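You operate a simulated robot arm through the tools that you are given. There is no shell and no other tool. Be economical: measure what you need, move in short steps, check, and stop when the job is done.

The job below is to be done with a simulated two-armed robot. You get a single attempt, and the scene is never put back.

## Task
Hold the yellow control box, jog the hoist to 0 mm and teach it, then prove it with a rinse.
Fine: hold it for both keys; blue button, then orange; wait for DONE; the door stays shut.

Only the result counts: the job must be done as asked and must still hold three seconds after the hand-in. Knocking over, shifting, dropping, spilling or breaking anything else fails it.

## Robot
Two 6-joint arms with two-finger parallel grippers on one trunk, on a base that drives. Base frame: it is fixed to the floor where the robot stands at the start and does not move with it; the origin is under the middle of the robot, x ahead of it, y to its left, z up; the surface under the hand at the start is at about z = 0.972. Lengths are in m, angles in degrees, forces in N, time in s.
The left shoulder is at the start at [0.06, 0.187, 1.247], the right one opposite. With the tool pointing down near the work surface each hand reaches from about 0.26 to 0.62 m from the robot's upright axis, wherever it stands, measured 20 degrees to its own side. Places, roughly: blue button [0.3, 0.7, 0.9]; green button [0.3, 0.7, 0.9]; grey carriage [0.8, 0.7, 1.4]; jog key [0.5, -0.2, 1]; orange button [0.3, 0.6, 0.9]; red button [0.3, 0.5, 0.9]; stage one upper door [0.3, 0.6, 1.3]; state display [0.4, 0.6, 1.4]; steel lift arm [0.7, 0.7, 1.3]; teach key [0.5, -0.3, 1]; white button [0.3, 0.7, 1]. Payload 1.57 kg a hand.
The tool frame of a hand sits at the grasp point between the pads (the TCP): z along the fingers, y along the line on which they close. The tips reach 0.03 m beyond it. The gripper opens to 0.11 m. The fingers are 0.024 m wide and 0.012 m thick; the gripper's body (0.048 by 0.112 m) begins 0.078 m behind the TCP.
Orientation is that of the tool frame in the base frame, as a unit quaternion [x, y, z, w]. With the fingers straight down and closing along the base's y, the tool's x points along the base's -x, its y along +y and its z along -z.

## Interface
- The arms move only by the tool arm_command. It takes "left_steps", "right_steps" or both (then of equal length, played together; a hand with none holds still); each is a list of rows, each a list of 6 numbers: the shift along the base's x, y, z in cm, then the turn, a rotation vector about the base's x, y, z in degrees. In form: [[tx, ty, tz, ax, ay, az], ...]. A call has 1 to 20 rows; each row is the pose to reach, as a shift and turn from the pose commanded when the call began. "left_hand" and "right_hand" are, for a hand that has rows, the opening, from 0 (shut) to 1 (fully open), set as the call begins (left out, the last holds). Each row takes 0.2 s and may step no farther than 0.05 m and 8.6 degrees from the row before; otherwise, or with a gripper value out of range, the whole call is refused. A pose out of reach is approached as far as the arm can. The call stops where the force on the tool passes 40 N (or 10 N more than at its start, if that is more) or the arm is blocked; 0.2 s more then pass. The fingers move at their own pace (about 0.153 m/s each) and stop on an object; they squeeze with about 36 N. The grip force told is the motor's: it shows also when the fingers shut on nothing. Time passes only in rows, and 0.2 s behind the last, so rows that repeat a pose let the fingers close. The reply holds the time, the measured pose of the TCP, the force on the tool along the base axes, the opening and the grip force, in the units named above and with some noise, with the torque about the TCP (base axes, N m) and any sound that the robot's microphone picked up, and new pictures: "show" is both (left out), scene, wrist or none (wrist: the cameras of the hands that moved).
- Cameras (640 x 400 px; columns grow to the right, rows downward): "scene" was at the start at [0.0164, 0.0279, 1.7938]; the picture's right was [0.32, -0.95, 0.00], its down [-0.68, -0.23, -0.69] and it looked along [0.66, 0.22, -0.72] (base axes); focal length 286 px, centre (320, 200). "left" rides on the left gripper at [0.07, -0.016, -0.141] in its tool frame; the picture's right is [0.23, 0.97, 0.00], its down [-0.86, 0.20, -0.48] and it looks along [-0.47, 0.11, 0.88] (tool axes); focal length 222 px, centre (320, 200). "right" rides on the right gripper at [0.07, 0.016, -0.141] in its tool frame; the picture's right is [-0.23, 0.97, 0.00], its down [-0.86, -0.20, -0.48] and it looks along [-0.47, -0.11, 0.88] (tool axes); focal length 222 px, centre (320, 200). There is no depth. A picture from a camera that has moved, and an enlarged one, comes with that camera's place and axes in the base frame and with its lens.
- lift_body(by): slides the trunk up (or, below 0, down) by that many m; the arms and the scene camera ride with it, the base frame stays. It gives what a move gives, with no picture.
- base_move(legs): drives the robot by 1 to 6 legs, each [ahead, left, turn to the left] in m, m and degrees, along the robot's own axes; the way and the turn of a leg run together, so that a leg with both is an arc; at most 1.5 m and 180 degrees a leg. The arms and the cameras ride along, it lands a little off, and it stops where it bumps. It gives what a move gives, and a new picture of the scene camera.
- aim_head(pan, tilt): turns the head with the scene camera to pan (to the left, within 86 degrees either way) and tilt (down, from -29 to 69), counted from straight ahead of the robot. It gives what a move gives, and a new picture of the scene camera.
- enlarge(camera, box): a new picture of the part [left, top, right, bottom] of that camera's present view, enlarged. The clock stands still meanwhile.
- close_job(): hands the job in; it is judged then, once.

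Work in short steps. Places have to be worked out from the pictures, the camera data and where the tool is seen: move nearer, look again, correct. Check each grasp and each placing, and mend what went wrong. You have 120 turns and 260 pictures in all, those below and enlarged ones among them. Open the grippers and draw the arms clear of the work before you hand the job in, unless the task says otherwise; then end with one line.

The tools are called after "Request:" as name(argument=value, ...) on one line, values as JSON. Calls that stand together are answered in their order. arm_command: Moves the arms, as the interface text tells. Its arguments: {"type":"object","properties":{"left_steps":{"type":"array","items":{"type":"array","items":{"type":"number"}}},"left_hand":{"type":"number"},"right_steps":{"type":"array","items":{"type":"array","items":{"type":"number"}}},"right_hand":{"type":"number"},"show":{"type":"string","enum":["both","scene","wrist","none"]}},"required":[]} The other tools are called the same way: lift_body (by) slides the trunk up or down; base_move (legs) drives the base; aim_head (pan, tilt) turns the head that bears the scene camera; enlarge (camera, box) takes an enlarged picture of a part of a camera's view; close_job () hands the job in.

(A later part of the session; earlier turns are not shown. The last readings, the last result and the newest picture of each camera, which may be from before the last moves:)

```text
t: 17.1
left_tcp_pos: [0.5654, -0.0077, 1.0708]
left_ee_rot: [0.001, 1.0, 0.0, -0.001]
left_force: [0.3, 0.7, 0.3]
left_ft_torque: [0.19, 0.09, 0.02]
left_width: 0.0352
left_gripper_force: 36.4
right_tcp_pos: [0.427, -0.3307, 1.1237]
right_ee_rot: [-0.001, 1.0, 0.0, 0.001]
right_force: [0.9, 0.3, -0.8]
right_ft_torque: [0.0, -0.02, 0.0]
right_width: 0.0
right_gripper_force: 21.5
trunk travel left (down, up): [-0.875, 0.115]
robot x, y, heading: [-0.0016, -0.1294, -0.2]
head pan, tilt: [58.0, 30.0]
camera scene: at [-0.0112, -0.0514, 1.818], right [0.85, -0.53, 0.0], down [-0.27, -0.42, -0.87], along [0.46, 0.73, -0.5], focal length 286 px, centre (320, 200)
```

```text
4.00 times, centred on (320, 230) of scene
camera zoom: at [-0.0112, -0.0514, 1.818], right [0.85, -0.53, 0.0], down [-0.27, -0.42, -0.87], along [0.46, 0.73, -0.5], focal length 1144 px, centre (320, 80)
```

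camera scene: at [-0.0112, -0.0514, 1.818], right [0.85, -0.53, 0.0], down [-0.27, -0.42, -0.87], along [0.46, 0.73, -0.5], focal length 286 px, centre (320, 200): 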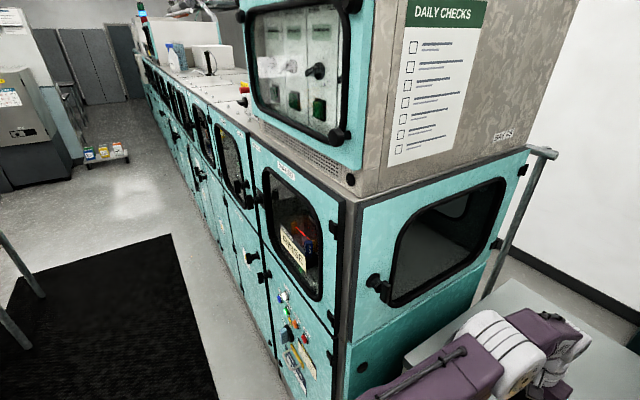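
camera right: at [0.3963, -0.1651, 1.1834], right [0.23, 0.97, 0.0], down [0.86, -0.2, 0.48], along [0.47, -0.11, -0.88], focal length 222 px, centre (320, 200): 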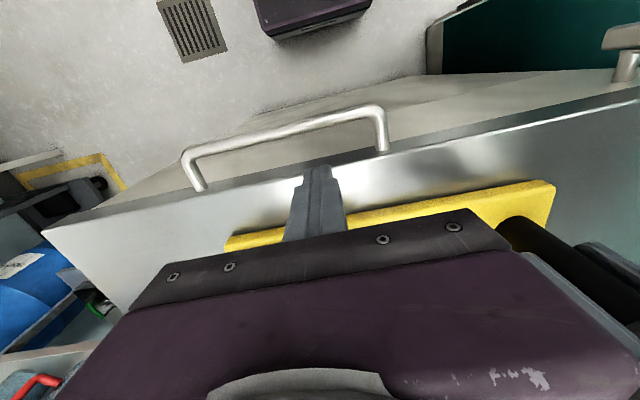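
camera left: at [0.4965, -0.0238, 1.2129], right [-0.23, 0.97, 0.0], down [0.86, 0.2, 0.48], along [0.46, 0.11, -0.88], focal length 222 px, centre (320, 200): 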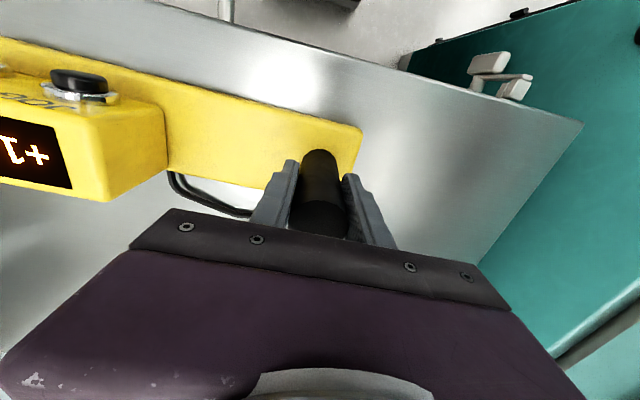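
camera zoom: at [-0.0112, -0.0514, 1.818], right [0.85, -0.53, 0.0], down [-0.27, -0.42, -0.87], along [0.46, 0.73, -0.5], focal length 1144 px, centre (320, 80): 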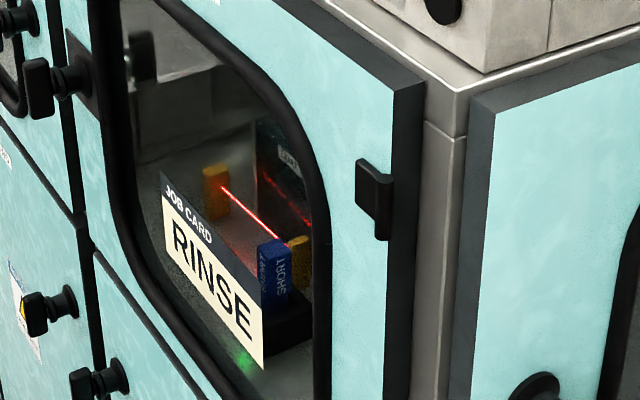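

Nothing wrong visible. Now I open the left hand and lift it straight off the post.

Request:
arm_command(left_steps=[[0, 0, 0, 0, 0, 0], [0, 0, 0, 0, 0, 0], [0, 0, 3, 0, 0, 0], [0, 0, 7, 0, 0, 0], [0, 0, 11, 0, 0, 0], [0, 0, 15, 0, 0, 0], [-4, 1, 16, 0, 0, 0], [-8, 2, 16, 0, 0, 0], [-12, 3, 16, 0, 0, 0], [-16, 5, 16, 0, 0, 0], [-20, 7, 16, 0, 0, 0]], left_hand=1, show="none")

Request:
aim_head(pan=0, tilt=52)

Request:
enlarge(camera="scene", box=[230, 150, 430, 275])

```text
t: 19.5
left_tcp_pos: [0.363, 0.0632, 1.2326]
left_ee_rot: [0.0, 1.0, -0.001, 0.0]
left_force: [-1.0, -0.3, 0.6]
left_ft_torque: [-0.02, -0.03, 0.0]
left_width: 0.1098
left_gripper_force: 0.1
right_tcp_pos: [0.4247, -0.3303, 1.1252]
right_ee_rot: [0.0, 1.0, 0.0, 0.0]
right_force: [-0.7, 0.4, 0.7]
right_ft_torque: [-0.01, -0.04, 0.02]
right_width: 0.0
right_gripper_force: 21.2
trunk travel left (down, up): [-0.875, 0.115]
robot x, y, heading: [-0.0002, -0.1327, 0.0]
head pan, tilt: [58.0, 30.0]
```

```text
t: 20.8
left_tcp_pos: [0.3668, 0.0631, 1.2323]
left_ee_rot: [-0.001, 1.0, -0.001, -0.001]
left_force: [0.0, -0.2, 0.0]
left_ft_torque: [0.05, -0.02, 0.02]
left_width: 0.1101
left_gripper_force: 0.1
right_tcp_pos: [0.4269, -0.3314, 1.1258]
right_ee_rot: [-0.001, 1.0, 0.0, 0.0]
right_force: [-0.4, -0.7, 0.4]
right_ft_torque: [-0.02, 0.0, -0.02]
right_width: 0.0
right_gripper_force: 21.8
trunk travel left (down, up): [-0.875, 0.115]
robot x, y, heading: [0.0012, -0.1287, 0.3]
head pan, tilt: [0.0, 52.0]
camera scene: at [0.0149, -0.1277, 1.7858], right [0.0, -1.0, 0.0], down [-0.79, 0.0, -0.62], along [0.62, 0.0, -0.79], focal length 286 px, centre (320, 200)
```

scene: 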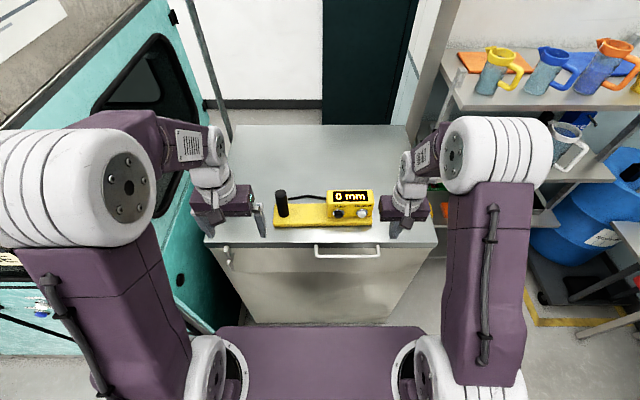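

```text
3.20 times, centred on (330, 212) of scene
camera zoom: at [0.0149, -0.1277, 1.7858], right [0.0, -1.0, 0.0], down [-0.79, 0.0, -0.62], along [0.62, 0.0, -0.79], focal length 916 px, centre (288, 160)
```

zoom: 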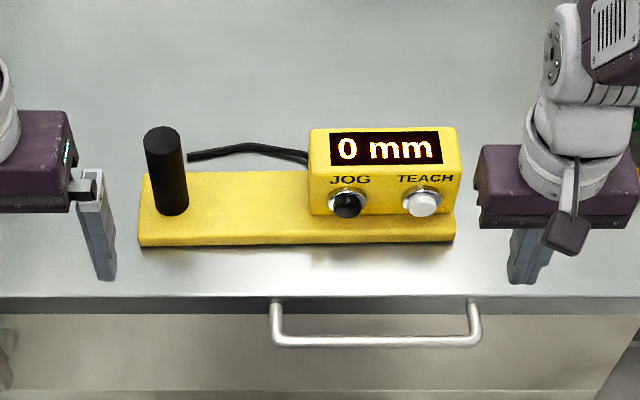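

Display still 0 mm, box undisturbed. Before backing up, I check the floor to the left and right/behind.

Request:
aim_head(pan=86, tilt=45)

Request:
aim_head(pan=-86, tilt=45)

```text
t: 22.4
left_tcp_pos: [0.3659, 0.0627, 1.2322]
left_ee_rot: [0.0, 1.0, 0.0, -0.001]
left_force: [0.0, -0.1, 0.4]
left_ft_torque: [0.0, 0.02, -0.02]
left_width: 0.1102
left_gripper_force: 0.0
right_tcp_pos: [0.4262, -0.3307, 1.1243]
right_ee_rot: [0.0, 1.0, -0.001, 0.001]
right_force: [-1.0, 0.0, 0.4]
right_ft_torque: [0.01, 0.01, 0.0]
right_width: 0.0004
right_gripper_force: 21.4
trunk travel left (down, up): [-0.875, 0.115]
robot x, y, heading: [0.0019, -0.1295, -0.2]
head pan, tilt: [85.9, 45.0]
camera scene: at [-0.0539, -0.047, 1.7954], right [1.0, -0.07, 0.0], down [-0.05, -0.71, -0.71], along [0.05, 0.71, -0.71], focal length 286 px, centre (320, 200)
```

scene: 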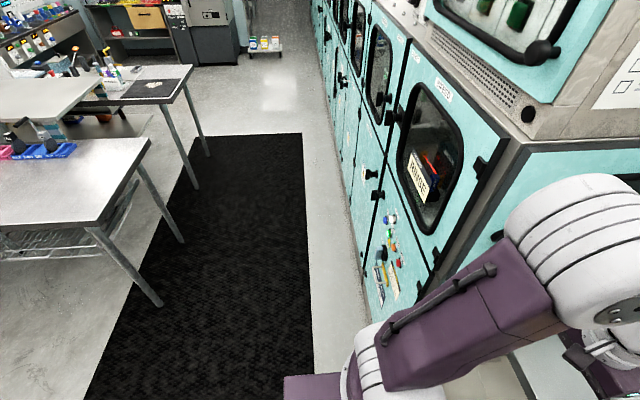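

```text
t: 25.0
left_tcp_pos: [0.3656, 0.0637, 1.232]
left_ee_rot: [0.001, 1.0, 0.0, 0.0]
left_force: [0.1, -0.4, -0.2]
left_ft_torque: [0.01, 0.0, 0.03]
left_width: 0.1101
left_gripper_force: 0.0
right_tcp_pos: [0.4263, -0.331, 1.1243]
right_ee_rot: [-0.001, 1.0, 0.001, 0.001]
right_force: [0.1, 0.3, -0.1]
right_ft_torque: [-0.02, 0.0, -0.04]
right_width: 0.0
right_gripper_force: 21.5
trunk travel left (down, up): [-0.875, 0.115]
robot x, y, heading: [-0.0038, -0.1275, -0.2]
head pan, tilt: [-85.9, 45.0]
camera scene: at [-0.0539, -0.2092, 1.7954], right [-1.0, -0.07, 0.0], down [-0.05, 0.71, -0.71], along [0.05, -0.71, -0.71], focal length 286 px, centre (320, 200)
```

scene: 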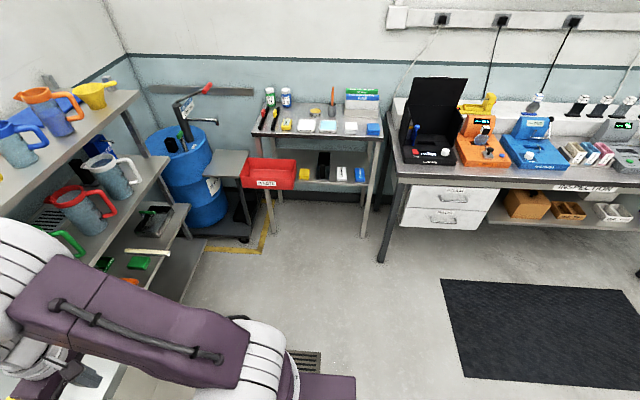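

The way back and left is clear (nearest bench leg about x≈-1.0). Driving back 0.33 m then left 0.6 m to face the machine's panel.

Request:
base_move(legs=[[-0.33, 0, 0], [0, 0.6, 0]])

Request:
aim_head(pan=12, tilt=48)

Request:
enlarge(camera="scene", box=[220, 140, 420, 265])

```text
t: 30.2
left_tcp_pos: [0.0385, 0.6634, 1.233]
left_ee_rot: [0.003, 1.0, 0.0, -0.002]
left_force: [-0.1, -0.3, 0.4]
left_ft_torque: [0.02, 0.0, 0.0]
left_width: 0.11
left_gripper_force: 0.1
right_tcp_pos: [0.0972, 0.269, 1.1237]
right_ee_rot: [0.003, 1.0, 0.002, 0.0]
right_force: [1.2, 0.3, 0.3]
right_ft_torque: [-0.02, -0.02, -0.02]
right_width: 0.0
right_gripper_force: 21.1
trunk travel left (down, up): [-0.875, 0.115]
robot x, y, heading: [-0.3281, 0.4774, -0.4]
head pan, tilt: [-85.9, 45.0]
camera scene: at [-0.3831, 0.3924, 1.7953], right [-1.0, -0.07, 0.0], down [-0.05, 0.71, -0.71], along [0.05, -0.7, -0.71], focal length 286 px, centre (320, 200)
```

scene: 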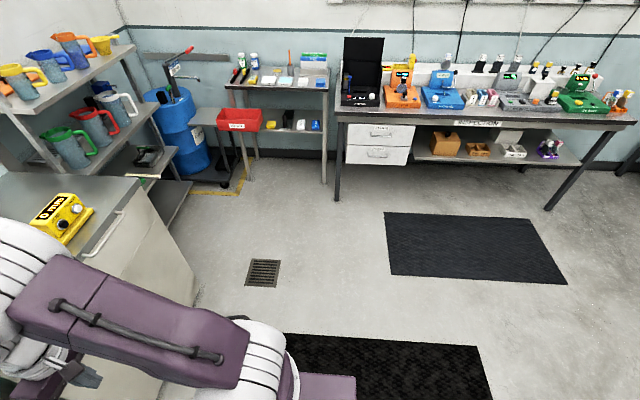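

```text
t: 31.9
left_tcp_pos: [0.038, 0.665, 1.2312]
left_ee_rot: [0.003, 1.0, 0.0, 0.0]
left_force: [-0.6, 0.1, 0.8]
left_ft_torque: [0.01, 0.04, 0.01]
left_width: 0.11
left_gripper_force: 0.0
right_tcp_pos: [0.0977, 0.2696, 1.1238]
right_ee_rot: [0.002, 1.0, 0.0, -0.001]
right_force: [-0.3, 0.7, 0.0]
right_ft_torque: [0.0, -0.01, 0.04]
right_width: 0.0
right_gripper_force: 21.3
trunk travel left (down, up): [-0.875, 0.115]
robot x, y, heading: [-0.3298, 0.4729, -0.6]
head pan, tilt: [12.0, 48.0]
camera scene: at [-0.3113, 0.4912, 1.7912], right [0.2, -0.98, 0.0], down [-0.73, -0.15, -0.67], along [0.66, 0.14, -0.74], focal length 286 px, centre (320, 200)
```

scene: 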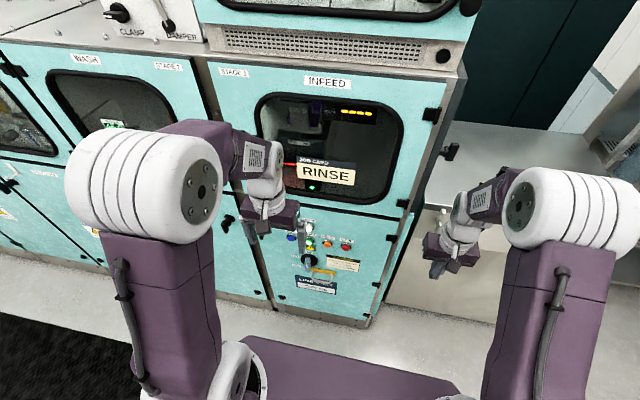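

```text
3.20 times, centred on (320, 202) of scene
camera zoom: at [-0.3113, 0.4912, 1.7912], right [0.2, -0.98, 0.0], down [-0.73, -0.15, -0.67], along [0.66, 0.14, -0.74], focal length 916 px, centre (320, 192)
```

zoom: 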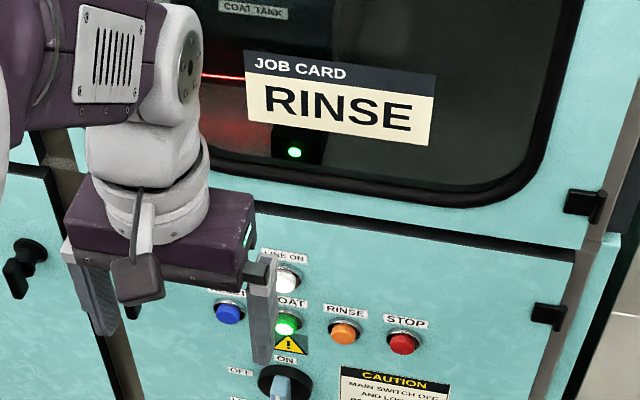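

Panel is clear: blue (RESET?), green COAT, orange RINSE, red STOP at z≈0.905, x≈0.27; blue y≈0.72, orange y≈0.59. I close the left hand and turn it to point forward (+x) in front of the panel.

Request:
arm_command(left_steps=[[1, 0.5, -1.6, 0, -8.2, 0], [2, 1, -3.2, 0, -16.4, 0], [3, 1.5, -4.8, 0, -24.6, 0], [4, 2, -6.4, 0, -32.8, 0], [5, 2.5, -8, 0, -41, 0], [6, 3, -9.6, 0, -49.2, 0], [7, 3.5, -11.2, 0, -57.4, 0], [8, 4, -12.8, 0, -65.6, 0], [9, 4.5, -14.4, 0, -73.8, 0], [10, 5, -16, 0, -82, 0], [11, 5.5, -18, 0, -90, 0]], left_hand=0, show="both")

```text
t: 34.3
left_tcp_pos: [0.175, 0.7029, 1.3823]
left_ee_rot: [-0.003, 0.757, 0.007, 0.653]
left_force: [-0.6, -0.3, 0.3]
left_ft_torque: [0.0, -0.01, -0.01]
left_width: 0.0
left_gripper_force: 21.5
left hand out of reach, approached as far as the arm can: row 3, 5, 6, 7, 8, 9, 10, 11
right_tcp_pos: [0.0956, 0.2704, 1.1242]
right_ee_rot: [0.002, 1.0, 0.001, 0.001]
right_force: [-0.4, -0.3, 0.5]
right_ft_torque: [-0.02, 0.02, 0.0]
right_width: 0.0
right_gripper_force: 20.9
trunk travel left (down, up): [-0.875, 0.115]
robot x, y, heading: [-0.3261, 0.473, -0.2]
head pan, tilt: [12.0, 48.0]
camera scene: at [-0.3138, 0.4907, 1.7912], right [0.2, -0.98, 0.0], down [-0.73, -0.15, -0.67], along [0.66, 0.14, -0.74], focal length 286 px, centre (320, 200)
camera left: at [0.0261, 0.6855, 1.3352], right [-0.05, 0.97, -0.22], down [-0.35, 0.19, 0.92], along [0.94, 0.12, 0.33], focal length 222 px, centre (320, 200)
```

scene: 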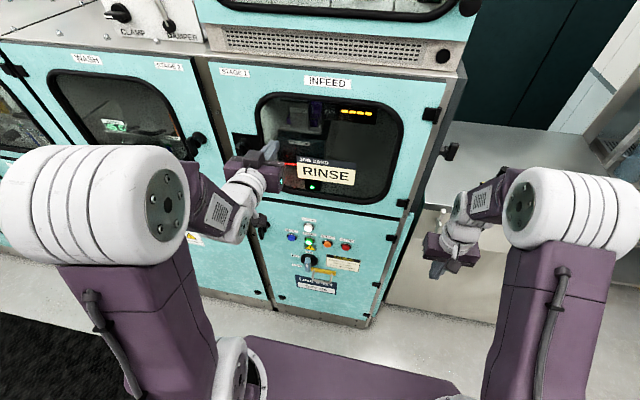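
left: 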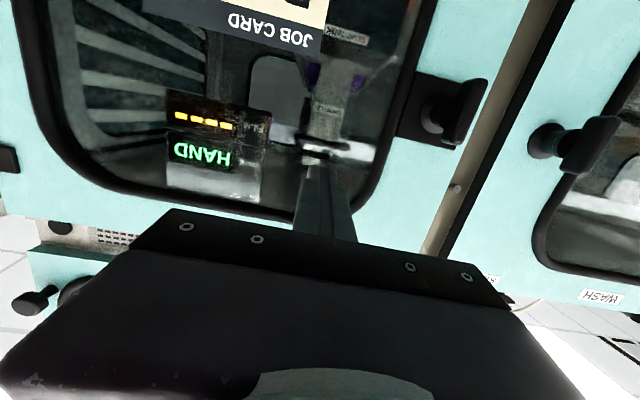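

At this trunk height the horizontal pose ends up high; the display inside reads "----" / "HAND". I draw the left hand back from the glass and then lower the trunk.

Request:
arm_command(left_steps=[[-3, 0, 0, 0, 0, 0], [-6, 0, 0, 0, 0, 0], [-8, 0, 0, 0, 0, 0]], show="none")

```text
t: 35.1
left_tcp_pos: [0.1555, 0.7443, 1.4013]
left_ee_rot: [-0.003, 0.758, 0.006, 0.652]
left_force: [0.6, 1.2, -0.3]
left_ft_torque: [0.03, -0.03, -0.02]
left_width: 0.0
left_gripper_force: 21.6
left hand out of reach, approached as far as the arm can: row 1, 2, 3
right_tcp_pos: [0.0957, 0.2695, 1.1234]
right_ee_rot: [0.003, 1.0, 0.001, 0.0]
right_force: [0.1, 0.1, -0.5]
right_ft_torque: [-0.04, 0.0, -0.01]
right_width: 0.0001
right_gripper_force: 21.3
trunk travel left (down, up): [-0.875, 0.115]
robot x, y, heading: [-0.3275, 0.4722, -0.2]
head pan, tilt: [12.0, 48.0]
```

Still near a fold limit. I back the base 0.1 m, then lower the trunk 0.35 m.

Request:
base_move(legs=[[-0.1, 0, 0]])

Request:
lift_body(by=-0.35)

Request:
aim_head(pan=12, tilt=25)

```text
t: 36.3
left_tcp_pos: [0.0644, 0.7426, 1.3968]
left_ee_rot: [-0.002, 0.76, 0.005, 0.65]
left_force: [0.4, 0.3, 0.7]
left_ft_torque: [0.01, 0.03, 0.0]
left_width: 0.0
left_gripper_force: 21.8
right_tcp_pos: [0.0025, 0.2688, 1.122]
right_ee_rot: [0.003, 1.0, 0.001, -0.002]
right_force: [0.2, -0.1, -0.2]
right_ft_torque: [0.04, 0.02, -0.01]
right_width: 0.0002
right_gripper_force: 21.5
trunk travel left (down, up): [-0.875, 0.115]
robot x, y, heading: [-0.4269, 0.473, -0.5]
head pan, tilt: [12.0, 48.0]
camera scene: at [-0.4029, 0.4919, 1.7911], right [0.2, -0.98, 0.0], down [-0.73, -0.15, -0.67], along [0.65, 0.13, -0.75], focal length 286 px, centre (320, 200)
```

scene: 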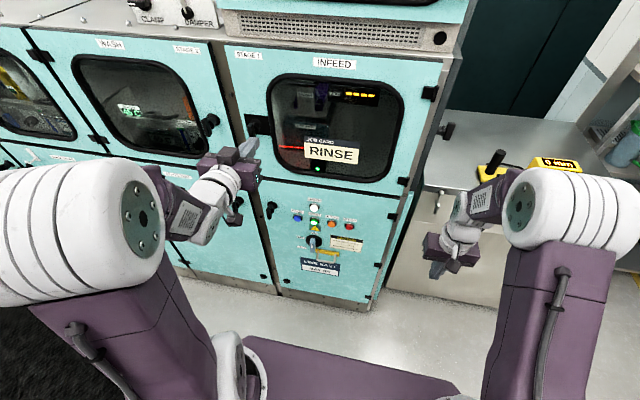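

```text
t: 39.7
left_tcp_pos: [0.0601, 0.7424, 1.0496]
left_ee_rot: [-0.002, 0.759, 0.006, 0.651]
left_force: [-0.5, 0.2, 0.6]
left_ft_torque: [-0.01, 0.01, -0.02]
left_width: 0.0
left_gripper_force: 21.2
right_tcp_pos: [-0.0019, 0.2689, 0.7742]
right_ee_rot: [0.003, 1.0, 0.0, 0.0]
right_force: [0.7, -0.4, 0.6]
right_ft_torque: [0.0, 0.0, -0.03]
right_width: 0.0
right_gripper_force: 21.0
trunk travel left (down, up): [-0.525, 0.465]
robot x, y, heading: [-0.4299, 0.4764, -0.5]
head pan, tilt: [12.0, 48.0]
```

```text
t: 40.6
left_tcp_pos: [0.0589, 0.7433, 1.0498]
left_ee_rot: [-0.002, 0.759, 0.005, 0.652]
left_force: [0.2, 0.0, -0.2]
left_ft_torque: [-0.01, 0.0, 0.01]
left_width: 0.0
left_gripper_force: 21.2
right_tcp_pos: [-0.0015, 0.2699, 0.7738]
right_ee_rot: [0.003, 1.0, 0.0, 0.0]
right_force: [-0.1, 0.4, -0.5]
right_ft_torque: [0.0, -0.02, 0.01]
right_width: 0.0
right_gripper_force: 21.2
trunk travel left (down, up): [-0.525, 0.465]
robot x, y, heading: [-0.4269, 0.4732, -0.5]
head pan, tilt: [12.0, 25.0]
camera scene: at [-0.3967, 0.4947, 1.4759], right [0.2, -0.98, 0.0], down [-0.41, -0.09, -0.91], along [0.89, 0.18, -0.42], focal length 286 px, centre (320, 200)
```

scene: 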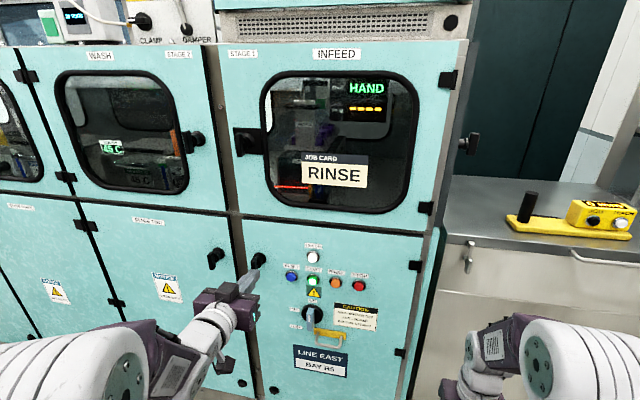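

Excellent view of the panel and state display. Enlarging both.

Request:
enlarge(camera="scene", box=[240, 230, 400, 330])

Request:
enlarge(camera="scene", box=[260, 60, 420, 160])

```text
4.00 times, centred on (320, 280) of scene
camera zoom: at [-0.3967, 0.4947, 1.4759], right [0.2, -0.98, 0.0], down [-0.41, -0.09, -0.91], along [0.89, 0.18, -0.42], focal length 1144 px, centre (320, -120)
```

zoom: 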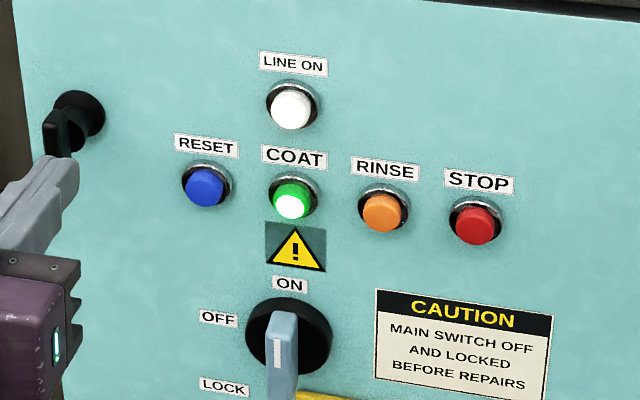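

```text
4.00 times, centred on (340, 110) of scene
camera zoom: at [-0.3967, 0.4947, 1.4759], right [0.2, -0.98, 0.0], down [-0.41, -0.09, -0.91], along [0.89, 0.18, -0.42], focal length 1144 px, centre (240, 560)
```

zoom: 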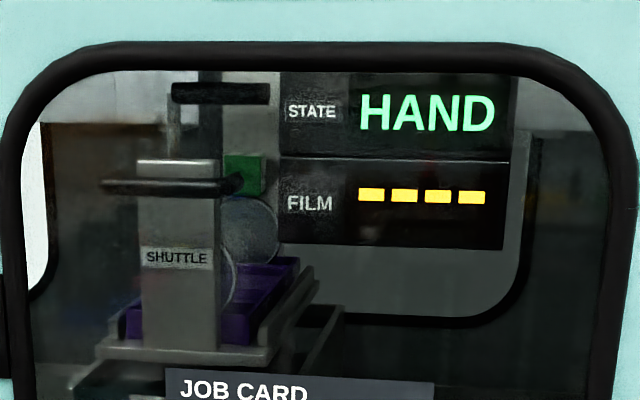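

State: HAND. Blue = RESET, orange = RINSE. Lowering the trunk 0.15 m brings the hand to button height (hand is still ~0.18 m from the panel).

Request:
lift_body(by=-0.15)

Request:
arm_command(left_steps=[[2, -1, 0, 0, 0, 0], [4, -2, 0, 0, 0, 0], [6, -3, 0, 0, 0, 0]], left_hand=0, show="both")

```text
t: 42.3
left_tcp_pos: [0.0596, 0.7426, 0.9009]
left_ee_rot: [-0.003, 0.759, 0.006, 0.651]
left_force: [-0.4, 0.7, -1.0]
left_ft_torque: [0.03, 0.03, 0.0]
left_width: 0.0002
left_gripper_force: 21.8
right_tcp_pos: [-0.0019, 0.2706, 0.6229]
right_ee_rot: [0.004, 1.0, 0.0, 0.0]
right_force: [-1.2, 0.4, 0.5]
right_ft_torque: [-0.03, 0.01, 0.0]
right_width: 0.0
right_gripper_force: 21.6
trunk travel left (down, up): [-0.375, 0.615]
robot x, y, heading: [-0.4246, 0.4743, -0.4]
head pan, tilt: [12.0, 25.0]
```

```text
t: 43.1
left_tcp_pos: [0.1203, 0.7129, 0.8996]
left_ee_rot: [-0.002, 0.759, 0.005, 0.652]
left_force: [0.1, -0.1, -0.2]
left_ft_torque: [0.02, 0.04, -0.04]
left_width: 0.0001
left_gripper_force: 21.4
right_tcp_pos: [-0.0023, 0.2695, 0.6238]
right_ee_rot: [0.003, 1.0, 0.0, 0.0]
right_force: [-0.2, -0.2, -0.3]
right_ft_torque: [-0.01, 0.03, -0.03]
right_width: 0.0
right_gripper_force: 21.3
trunk travel left (down, up): [-0.375, 0.615]
robot x, y, heading: [-0.4246, 0.4742, -0.5]
head pan, tilt: [12.0, 25.0]
camera scene: at [-0.3961, 0.4945, 1.3259], right [0.2, -0.98, 0.0], down [-0.41, -0.09, -0.91], along [0.89, 0.18, -0.42], focal length 286 px, centre (320, 200)
camera left: at [-0.0292, 0.6953, 0.852], right [-0.04, 0.97, -0.22], down [-0.35, 0.19, 0.92], along [0.94, 0.12, 0.33], focal length 222 px, centre (320, 200)
```

scene: 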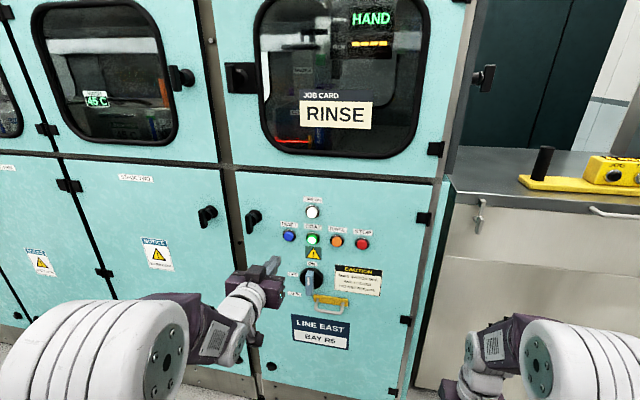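
left: 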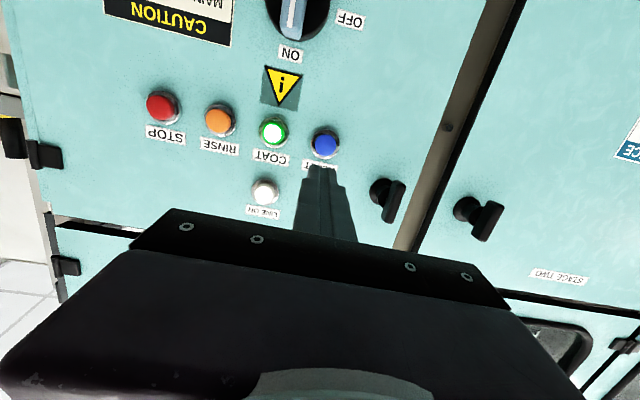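

Triangulation gives the blue cap at about (0.275, 0.722, 0.885); my fingertip projects where the readings say. Approaching to ~3 cm short.

Request:
arm_command(left_steps=[[3, 0.4, -0.5, 0, 0, 0], [6, 0.8, -1, 0, 0, 0], [9, 0.8, -1, 0, 0, 0], [9, 0.8, -1, 0, 0, 0]], show="wrist")

Request:
enlarge(camera="scene", box=[240, 190, 400, 290])

Request:
enlarge(camera="left", box=[240, 100, 400, 200])

```text
t: 44.1
left_tcp_pos: [0.2103, 0.7206, 0.8897]
left_ee_rot: [-0.002, 0.758, 0.006, 0.652]
left_force: [-0.6, -0.5, 0.0]
left_ft_torque: [0.02, 0.01, -0.01]
left_width: 0.0
left_gripper_force: 21.1
right_tcp_pos: [-0.0022, 0.2694, 0.6249]
right_ee_rot: [0.004, 1.0, -0.001, 0.001]
right_force: [0.0, -0.8, 0.2]
right_ft_torque: [0.03, 0.03, -0.01]
right_width: 0.0
right_gripper_force: 20.9
trunk travel left (down, up): [-0.375, 0.615]
robot x, y, heading: [-0.4238, 0.4745, -0.4]
head pan, tilt: [12.0, 25.0]
camera left: at [0.0601, 0.7035, 0.8429], right [-0.04, 0.97, -0.22], down [-0.35, 0.19, 0.92], along [0.94, 0.12, 0.33], focal length 222 px, centre (320, 200)
```

left: 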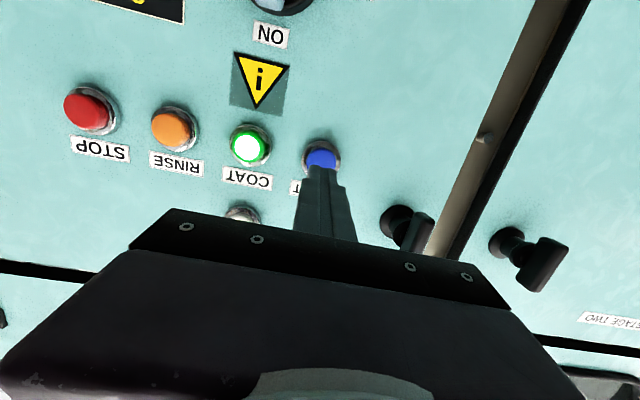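

```text
4.00 times, centred on (320, 240) of scene
camera zoom: at [-0.397, 0.4947, 1.326], right [0.2, -0.98, 0.0], down [-0.41, -0.09, -0.91], along [0.89, 0.18, -0.42], focal length 1144 px, centre (320, 40)
```

zoom: 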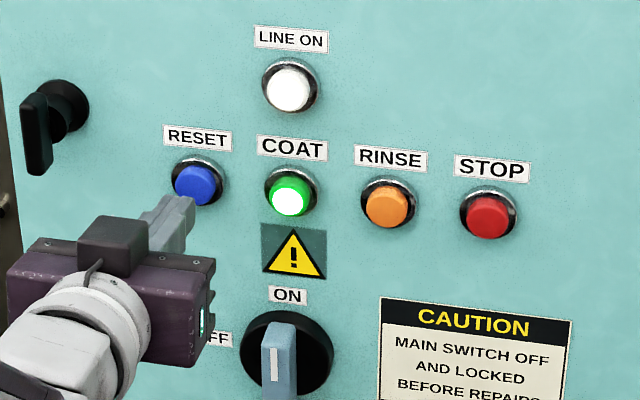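

```text
4.00 times, centred on (320, 150) of left
camera zoom: at [0.0601, 0.7035, 0.8429], right [-0.04, 0.97, -0.22], down [-0.35, 0.19, 0.92], along [0.94, 0.12, 0.33], focal length 888 px, centre (320, 400)
```

zoom: 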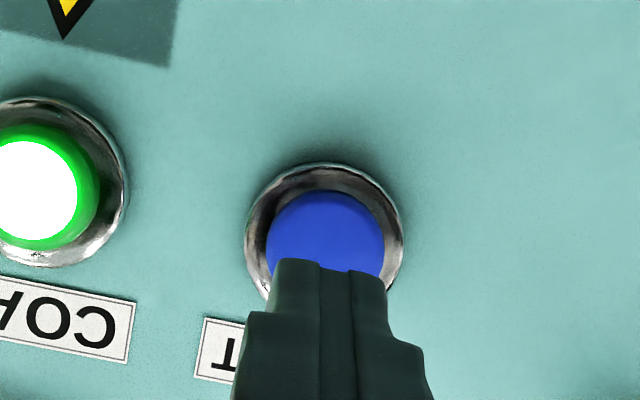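

Aligned with the blue cap. Pressing forward gently.

Request:
arm_command(left_steps=[[1.5, 0.1, 0, 0, 0, 0], [2.5, 0.1, 0, 0, 0, 0], [3.0, 0.1, 0, 0, 0, 0], [3.3, 0.1, 0, 0, 0, 0]], show="none")

Request:
enlarge(camera="left", box=[240, 100, 400, 200])

```text
t: 45.1
left_tcp_pos: [0.2421, 0.7224, 0.8894]
left_ee_rot: [-0.002, 0.759, 0.005, 0.651]
left_force: [-5.7, -0.2, -1.4]
left_ft_torque: [-0.01, -0.01, 0.01]
left_width: 0.0001
left_gripper_force: 21.1
right_tcp_pos: [-0.0026, 0.2686, 0.624]
right_ee_rot: [0.004, 1.0, 0.0, 0.0]
right_force: [0.5, -1.5, 0.2]
right_ft_torque: [0.04, -0.03, -0.02]
right_width: 0.0002
right_gripper_force: 21.4
trunk travel left (down, up): [-0.375, 0.615]
robot x, y, heading: [-0.4287, 0.4769, -0.8]
head pan, tilt: [12.0, 25.0]
heard: click
```

```text
4.00 times, centred on (320, 150) of left
camera zoom: at [0.0931, 0.7046, 0.8425], right [-0.04, 0.97, -0.22], down [-0.35, 0.19, 0.92], along [0.94, 0.12, 0.33], focal length 888 px, centre (320, 400)
```

zoom: 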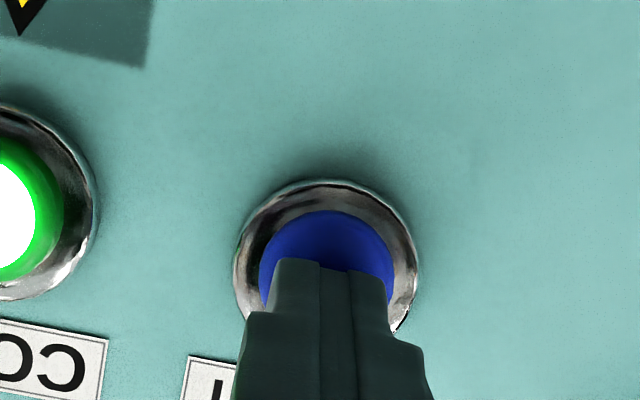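

Click heard. Backing off 6 cm and reading the state display.

Request:
arm_command(left_steps=[[-2, 0, 0, 0, 0, 0], [-5, 0, 0, 0, 0, 0], [-7, 0, 0, 0, 0, 0]], show="none")

Request:
enlarge(camera="scene", box=[240, 0, 440, 125])

Request:
enlarge(camera="scene", box=[240, 190, 400, 290])

```text
t: 45.9
left_tcp_pos: [0.1713, 0.723, 0.8917]
left_ee_rot: [-0.002, 0.758, 0.005, 0.652]
left_force: [-1.0, 0.4, -0.1]
left_ft_torque: [0.04, -0.03, 0.01]
left_width: 0.0
left_gripper_force: 21.1
right_tcp_pos: [-0.0013, 0.2691, 0.6246]
right_ee_rot: [0.004, 1.0, 0.001, 0.0]
right_force: [0.7, -0.1, -0.1]
right_ft_torque: [-0.04, -0.03, -0.01]
right_width: 0.0
right_gripper_force: 21.3
trunk travel left (down, up): [-0.375, 0.615]
robot x, y, heading: [-0.4282, 0.4727, -0.2]
head pan, tilt: [12.0, 25.0]
```

```text
3.20 times, centred on (340, 62) of scene
camera zoom: at [-0.397, 0.4946, 1.326], right [0.2, -0.98, 0.0], down [-0.41, -0.09, -0.91], along [0.89, 0.18, -0.42], focal length 916 px, centre (256, 640)
```

zoom: 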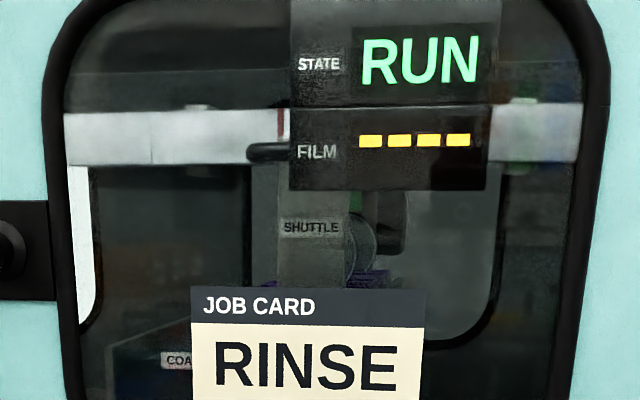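

```text
4.00 times, centred on (320, 240) of scene
camera zoom: at [-0.397, 0.4946, 1.326], right [0.2, -0.98, 0.0], down [-0.41, -0.09, -0.91], along [0.89, 0.18, -0.42], focal length 1144 px, centre (320, 40)
```

zoom: 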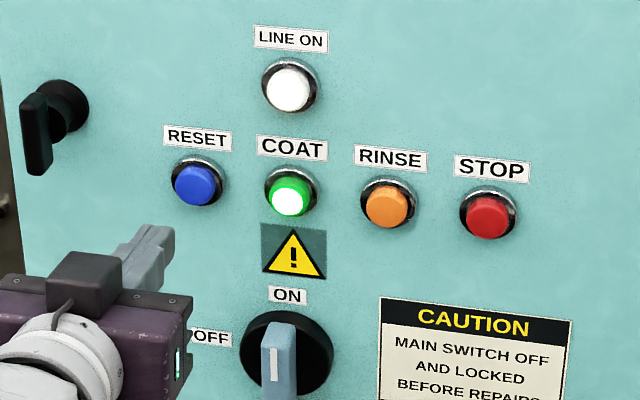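

State: RUN after reset. I move across to the orange button (y≈0.582, z≈0.886) while it settles, staying 7 cm off the panel.

Request:
arm_command(left_steps=[[0, -4, 0, 0, 0, 0], [0, -8, 0, 0, 0, 0], [0, -12, 0, 0, 0, 0], [0, -14.1, -0.1, 0, 0, 0], [3, -14.1, -0.1, 0, 0, 0], [3, -14.1, -0.1, 0, 0, 0], [3, -14.1, -0.1, 0, 0, 0]], show="none")

Request:
enlarge(camera="scene", box=[240, 0, 440, 125])

Request:
enlarge(camera="left", box=[200, 80, 440, 230])

```text
t: 47.5
left_tcp_pos: [0.2044, 0.5819, 0.8895]
left_ee_rot: [-0.002, 0.759, 0.005, 0.651]
left_force: [0.2, -0.1, -0.1]
left_ft_torque: [0.0, -0.01, -0.03]
left_width: 0.0
left_gripper_force: 21.0
right_tcp_pos: [-0.0015, 0.2696, 0.6242]
right_ee_rot: [0.003, 1.0, 0.0, 0.0]
right_force: [0.4, -0.8, -0.3]
right_ft_torque: [0.02, -0.01, 0.0]
right_width: 0.0
right_gripper_force: 21.6
trunk travel left (down, up): [-0.375, 0.615]
robot x, y, heading: [-0.4264, 0.4749, -0.4]
head pan, tilt: [12.0, 25.0]
```

```text
3.20 times, centred on (340, 62) of scene
camera zoom: at [-0.3964, 0.4947, 1.3259], right [0.2, -0.98, 0.0], down [-0.41, -0.09, -0.91], along [0.89, 0.18, -0.42], focal length 916 px, centre (256, 640)
```

zoom: 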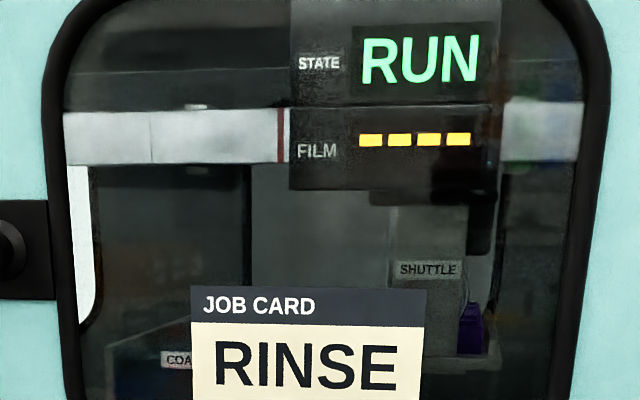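

```text
2.67 times, centred on (320, 155) of left
camera zoom: at [0.0551, 0.5647, 0.8424], right [-0.04, 0.97, -0.22], down [-0.35, 0.19, 0.92], along [0.94, 0.12, 0.33], focal length 592 px, centre (320, 320)
```

zoom: 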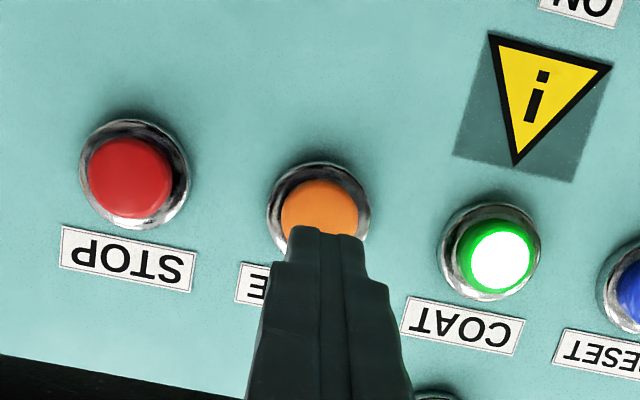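

The shuttle is homing. The finger lines up with orange. Waiting for the state to settle.

Request:
arm_command(left_steps=[[0, -0.1, 0, 0, 0, 0], [0, -0.1, 0, 0, 0, 0], [0, -0.1, 0, 0, 0, 0], [0, -0.1, 0, 0, 0, 0], [0, -0.1, 0, 0, 0, 0], [0, -0.1, 0, 0, 0, 0], [0, -0.1, 0, 0, 0, 0], [0, -0.1, 0, 0, 0, 0], [0, -0.1, 0, 0, 0, 0], [0, -0.1, 0, 0, 0, 0], [0, -0.1, 0, 0, 0, 0], [0, -0.1, 0, 0, 0, 0], [0, -0.1, 0, 0, 0, 0], [0, -0.1, 0, 0, 0, 0], [0, -0.1, 0, 0, 0, 0]], show="none")

Request:
enlarge(camera="scene", box=[240, 0, 440, 125])

```text
t: 50.7
left_tcp_pos: [0.2031, 0.5804, 0.89]
left_ee_rot: [-0.002, 0.759, 0.006, 0.652]
left_force: [0.1, 0.1, -0.3]
left_ft_torque: [0.0, -0.03, 0.01]
left_width: 0.0001
left_gripper_force: 21.3
right_tcp_pos: [-0.0017, 0.2693, 0.6241]
right_ee_rot: [0.004, 1.0, 0.0, 0.0]
right_force: [-0.3, -1.0, -0.1]
right_ft_torque: [-0.03, -0.02, 0.02]
right_width: 0.0
right_gripper_force: 21.2
trunk travel left (down, up): [-0.375, 0.615]
robot x, y, heading: [-0.4311, 0.4728, -0.4]
head pan, tilt: [12.0, 25.0]
```

```text
3.20 times, centred on (340, 62) of scene
camera zoom: at [-0.3966, 0.4947, 1.326], right [0.2, -0.98, 0.0], down [-0.41, -0.09, -0.91], along [0.89, 0.18, -0.42], focal length 916 px, centre (256, 640)
```

zoom: 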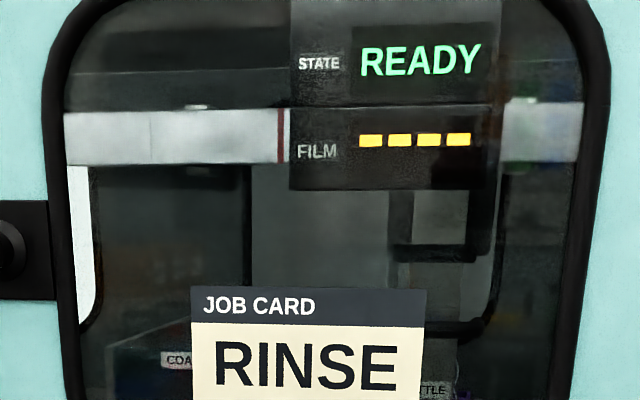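

READY. Pressing the orange RINSE button, then backing off.

Request:
arm_command(left_steps=[[2, 0, 0, 0, 0, 0], [3, 0, 0, 0, 0, 0], [3.6, 0, 0, 0, 0, 0], [4.0, 0, 0, 0, 0, 0], [2, 0, 0, 0, 0, 0], [-2, 0, 0, 0, 0, 0], [-6, 0, 0, 0, 0, 0]], show="none")

Request:
enlarge(camera="scene", box=[240, 0, 440, 125])

```text
t: 52.3
left_tcp_pos: [0.1424, 0.5791, 0.8877]
left_ee_rot: [-0.001, 0.758, 0.005, 0.652]
left_force: [-0.6, 0.0, 0.0]
left_ft_torque: [-0.01, 0.0, 0.02]
left_width: 0.0
left_gripper_force: 21.7
right_tcp_pos: [-0.0014, 0.2691, 0.6248]
right_ee_rot: [0.004, 1.0, 0.0, 0.0]
right_force: [0.1, 0.3, -0.8]
right_ft_torque: [0.0, 0.0, 0.03]
right_width: 0.0002
right_gripper_force: 21.6
trunk travel left (down, up): [-0.375, 0.615]
robot x, y, heading: [-0.4258, 0.4764, -0.5]
head pan, tilt: [12.0, 25.0]
heard: click
```

```text
3.20 times, centred on (340, 62) of scene
camera zoom: at [-0.3974, 0.4946, 1.326], right [0.2, -0.98, 0.0], down [-0.41, -0.09, -0.91], along [0.89, 0.18, -0.42], focal length 916 px, centre (256, 640)
```

zoom: 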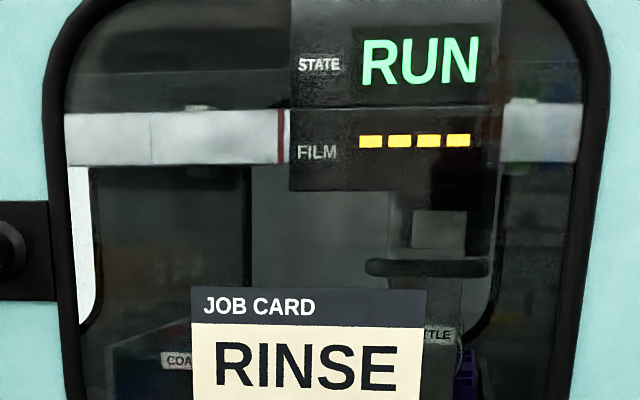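

The rinse is running. I draw the left arm back, open it, and wait.

Request:
arm_command(left_steps=[[-2, 0, 0, 0, 0, 0], [-2, 0, 0, 0, 0, 0], [-2, 0, 0, 0, 0, 0], [-2, 0, 0, 0, 0, 0], [-2, 0, 0, 0, 0, 0], [-2, 0, 0, 0, 0, 0], [-2, 0, 0, 0, 0, 0], [-2, 0, 0, 0, 0, 0], [-2, 0, 0, 0, 0, 0], [-2, 0, 0, 0, 0, 0], [-2, 0, 0, 0, 0, 0], [-2, 0, 0, 0, 0, 0], [-2, 0, 0, 0, 0, 0], [-2, 0, 0, 0, 0, 0], [-2, 0, 0, 0, 0, 0], [-2, 0, 0, 0, 0, 0], [-2, 0, 0, 0, 0, 0], [-2, 0, 0, 0, 0, 0], [-2, 0, 0, 0, 0, 0], [-2, 0, 0, 0, 0, 0]], left_hand=1, show="none")

Request:
enlarge(camera="scene", box=[240, 0, 440, 125])

```text
t: 56.5
left_tcp_pos: [0.122, 0.58, 0.8869]
left_ee_rot: [-0.003, 0.758, 0.006, 0.652]
left_force: [-0.3, 0.3, 0.9]
left_ft_torque: [0.0, 0.02, 0.02]
left_width: 0.1101
left_gripper_force: 0.0
right_tcp_pos: [-0.0032, 0.2687, 0.6235]
right_ee_rot: [0.002, 1.0, 0.0, 0.001]
right_force: [-0.9, -0.2, 1.2]
right_ft_torque: [0.02, 0.0, 0.0]
right_width: 0.0
right_gripper_force: 21.3
trunk travel left (down, up): [-0.375, 0.615]
robot x, y, heading: [-0.4273, 0.4756, -0.5]
head pan, tilt: [12.0, 25.0]
```

```text
3.20 times, centred on (340, 62) of scene
camera zoom: at [-0.3966, 0.4947, 1.326], right [0.2, -0.98, 0.0], down [-0.41, -0.09, -0.91], along [0.89, 0.18, -0.42], focal length 916 px, centre (256, 640)
```

zoom: 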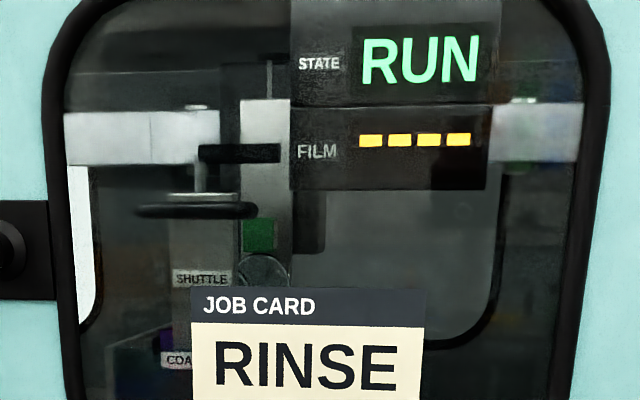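

Still RUN, the shuttle is moving. Waiting on; also opening the right hand.

Request:
arm_command(right_steps=[[0, 0, 0, 0, 0, 0], [0, 0, 0, 0, 0, 0], [0, 0, 0, 0, 0, 0], [0, 0, 0, 0, 0, 0], [0, 0, 0, 0, 0, 0], [0, 0, 0, 0, 0, 0], [0, 0, 0, 0, 0, 0], [0, 0, 0, 0, 0, 0], [0, 0, 0, 0, 0, 0], [0, 0, 0, 0, 0, 0], [0, 0, 0, 0, 0, 0], [0, 0, 0, 0, 0, 0], [0, 0, 0, 0, 0, 0], [0, 0, 0, 0, 0, 0], [0, 0, 0, 0, 0, 0], [0, 0, 0, 0, 0, 0], [0, 0, 0, 0, 0, 0], [0, 0, 0, 0, 0, 0], [0, 0, 0, 0, 0, 0], [0, 0, 0, 0, 0, 0]], right_hand=1, show="none")

Request:
enlarge(camera="scene", box=[240, 0, 440, 125])

```text
t: 60.7
left_tcp_pos: [0.1228, 0.5806, 0.8879]
left_ee_rot: [-0.001, 0.758, 0.005, 0.652]
left_force: [0.3, -0.3, -0.3]
left_ft_torque: [0.02, 0.05, 0.0]
left_width: 0.1102
left_gripper_force: 0.0
right_tcp_pos: [-0.0011, 0.2694, 0.6241]
right_ee_rot: [0.003, 1.0, 0.0, 0.001]
right_force: [-0.9, 1.0, 0.2]
right_ft_torque: [0.01, 0.02, 0.01]
right_width: 0.1099
right_gripper_force: 0.0
trunk travel left (down, up): [-0.375, 0.615]
robot x, y, heading: [-0.4273, 0.4747, -0.3]
head pan, tilt: [12.0, 25.0]
```

```text
3.20 times, centred on (340, 62) of scene
camera zoom: at [-0.3966, 0.4947, 1.326], right [0.2, -0.98, 0.0], down [-0.41, -0.09, -0.91], along [0.89, 0.18, -0.42], focal length 916 px, centre (256, 640)
```

zoom: 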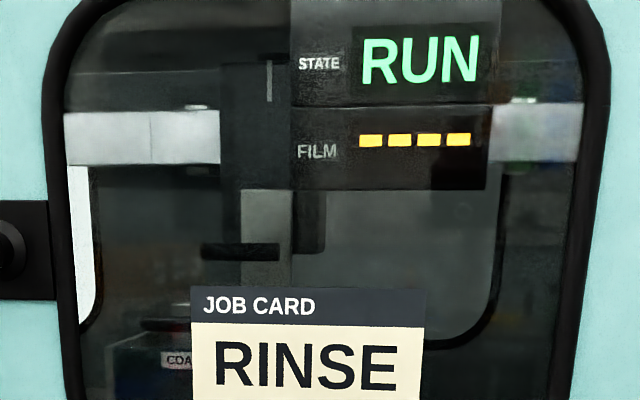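

Hoist is lowering; still RUN. Waiting.

Request:
arm_command(right_steps=[[0, 0, 0, 0, 0, 0], [0, 0, 0, 0, 0, 0], [0, 0, 0, 0, 0, 0], [0, 0, 0, 0, 0, 0], [0, 0, 0, 0, 0, 0], [0, 0, 0, 0, 0, 0], [0, 0, 0, 0, 0, 0], [0, 0, 0, 0, 0, 0], [0, 0, 0, 0, 0, 0], [0, 0, 0, 0, 0, 0], [0, 0, 0, 0, 0, 0], [0, 0, 0, 0, 0, 0], [0, 0, 0, 0, 0, 0], [0, 0, 0, 0, 0, 0], [0, 0, 0, 0, 0, 0], [0, 0, 0, 0, 0, 0], [0, 0, 0, 0, 0, 0], [0, 0, 0, 0, 0, 0], [0, 0, 0, 0, 0, 0], [0, 0, 0, 0, 0, 0]], show="none")

Request:
enlarge(camera="scene", box=[240, 0, 440, 125])

```text
t: 64.9
left_tcp_pos: [0.1234, 0.5802, 0.8877]
left_ee_rot: [-0.002, 0.758, 0.006, 0.652]
left_force: [0.0, 0.2, -1.0]
left_ft_torque: [0.01, 0.03, 0.0]
left_width: 0.11
left_gripper_force: 0.0
right_tcp_pos: [-0.0028, 0.2694, 0.624]
right_ee_rot: [0.004, 1.0, 0.0, 0.0]
right_force: [-0.1, -0.8, -0.4]
right_ft_torque: [0.01, 0.0, -0.02]
right_width: 0.1099
right_gripper_force: 0.1
trunk travel left (down, up): [-0.375, 0.615]
robot x, y, heading: [-0.4245, 0.4736, -0.4]
head pan, tilt: [12.0, 25.0]
```

```text
3.20 times, centred on (340, 62) of scene
camera zoom: at [-0.3966, 0.4947, 1.326], right [0.2, -0.98, 0.0], down [-0.41, -0.09, -0.91], along [0.89, 0.18, -0.42], focal length 916 px, centre (256, 640)
```

zoom: 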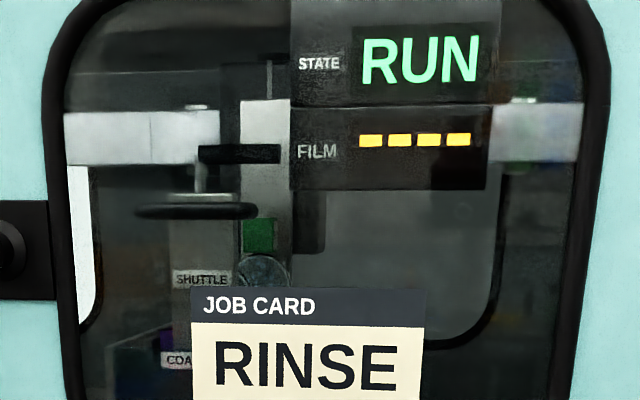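

Hoist is back up; still RUN. Waiting more.

Request:
arm_command(right_steps=[[0, 0, 0, 0, 0, 0], [0, 0, 0, 0, 0, 0], [0, 0, 0, 0, 0, 0], [0, 0, 0, 0, 0, 0], [0, 0, 0, 0, 0, 0], [0, 0, 0, 0, 0, 0], [0, 0, 0, 0, 0, 0], [0, 0, 0, 0, 0, 0], [0, 0, 0, 0, 0, 0], [0, 0, 0, 0, 0, 0], [0, 0, 0, 0, 0, 0], [0, 0, 0, 0, 0, 0], [0, 0, 0, 0, 0, 0], [0, 0, 0, 0, 0, 0], [0, 0, 0, 0, 0, 0], [0, 0, 0, 0, 0, 0], [0, 0, 0, 0, 0, 0], [0, 0, 0, 0, 0, 0], [0, 0, 0, 0, 0, 0], [0, 0, 0, 0, 0, 0]], show="none")

Request:
enlarge(camera="scene", box=[240, 0, 440, 125])

```text
t: 69.1
left_tcp_pos: [0.1226, 0.5807, 0.8863]
left_ee_rot: [-0.002, 0.759, 0.006, 0.651]
left_force: [0.2, -0.7, -0.6]
left_ft_torque: [0.0, -0.03, -0.04]
left_width: 0.1103
left_gripper_force: 0.0
right_tcp_pos: [-0.0021, 0.2688, 0.6236]
right_ee_rot: [0.003, 1.0, 0.0, 0.0]
right_force: [-0.7, -0.2, 0.3]
right_ft_torque: [0.02, -0.01, 0.01]
right_width: 0.1099
right_gripper_force: 0.0
trunk travel left (down, up): [-0.375, 0.615]
robot x, y, heading: [-0.4286, 0.4711, -0.4]
head pan, tilt: [12.0, 25.0]
```

```text
3.20 times, centred on (340, 62) of scene
camera zoom: at [-0.3966, 0.4947, 1.326], right [0.2, -0.98, 0.0], down [-0.41, -0.09, -0.91], along [0.89, 0.18, -0.42], focal length 916 px, centre (256, 640)
```

zoom: 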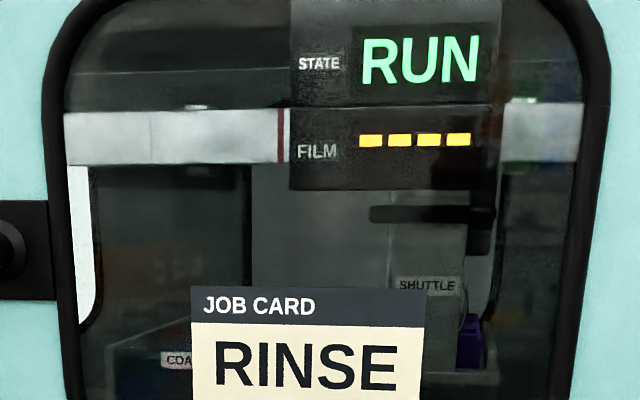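

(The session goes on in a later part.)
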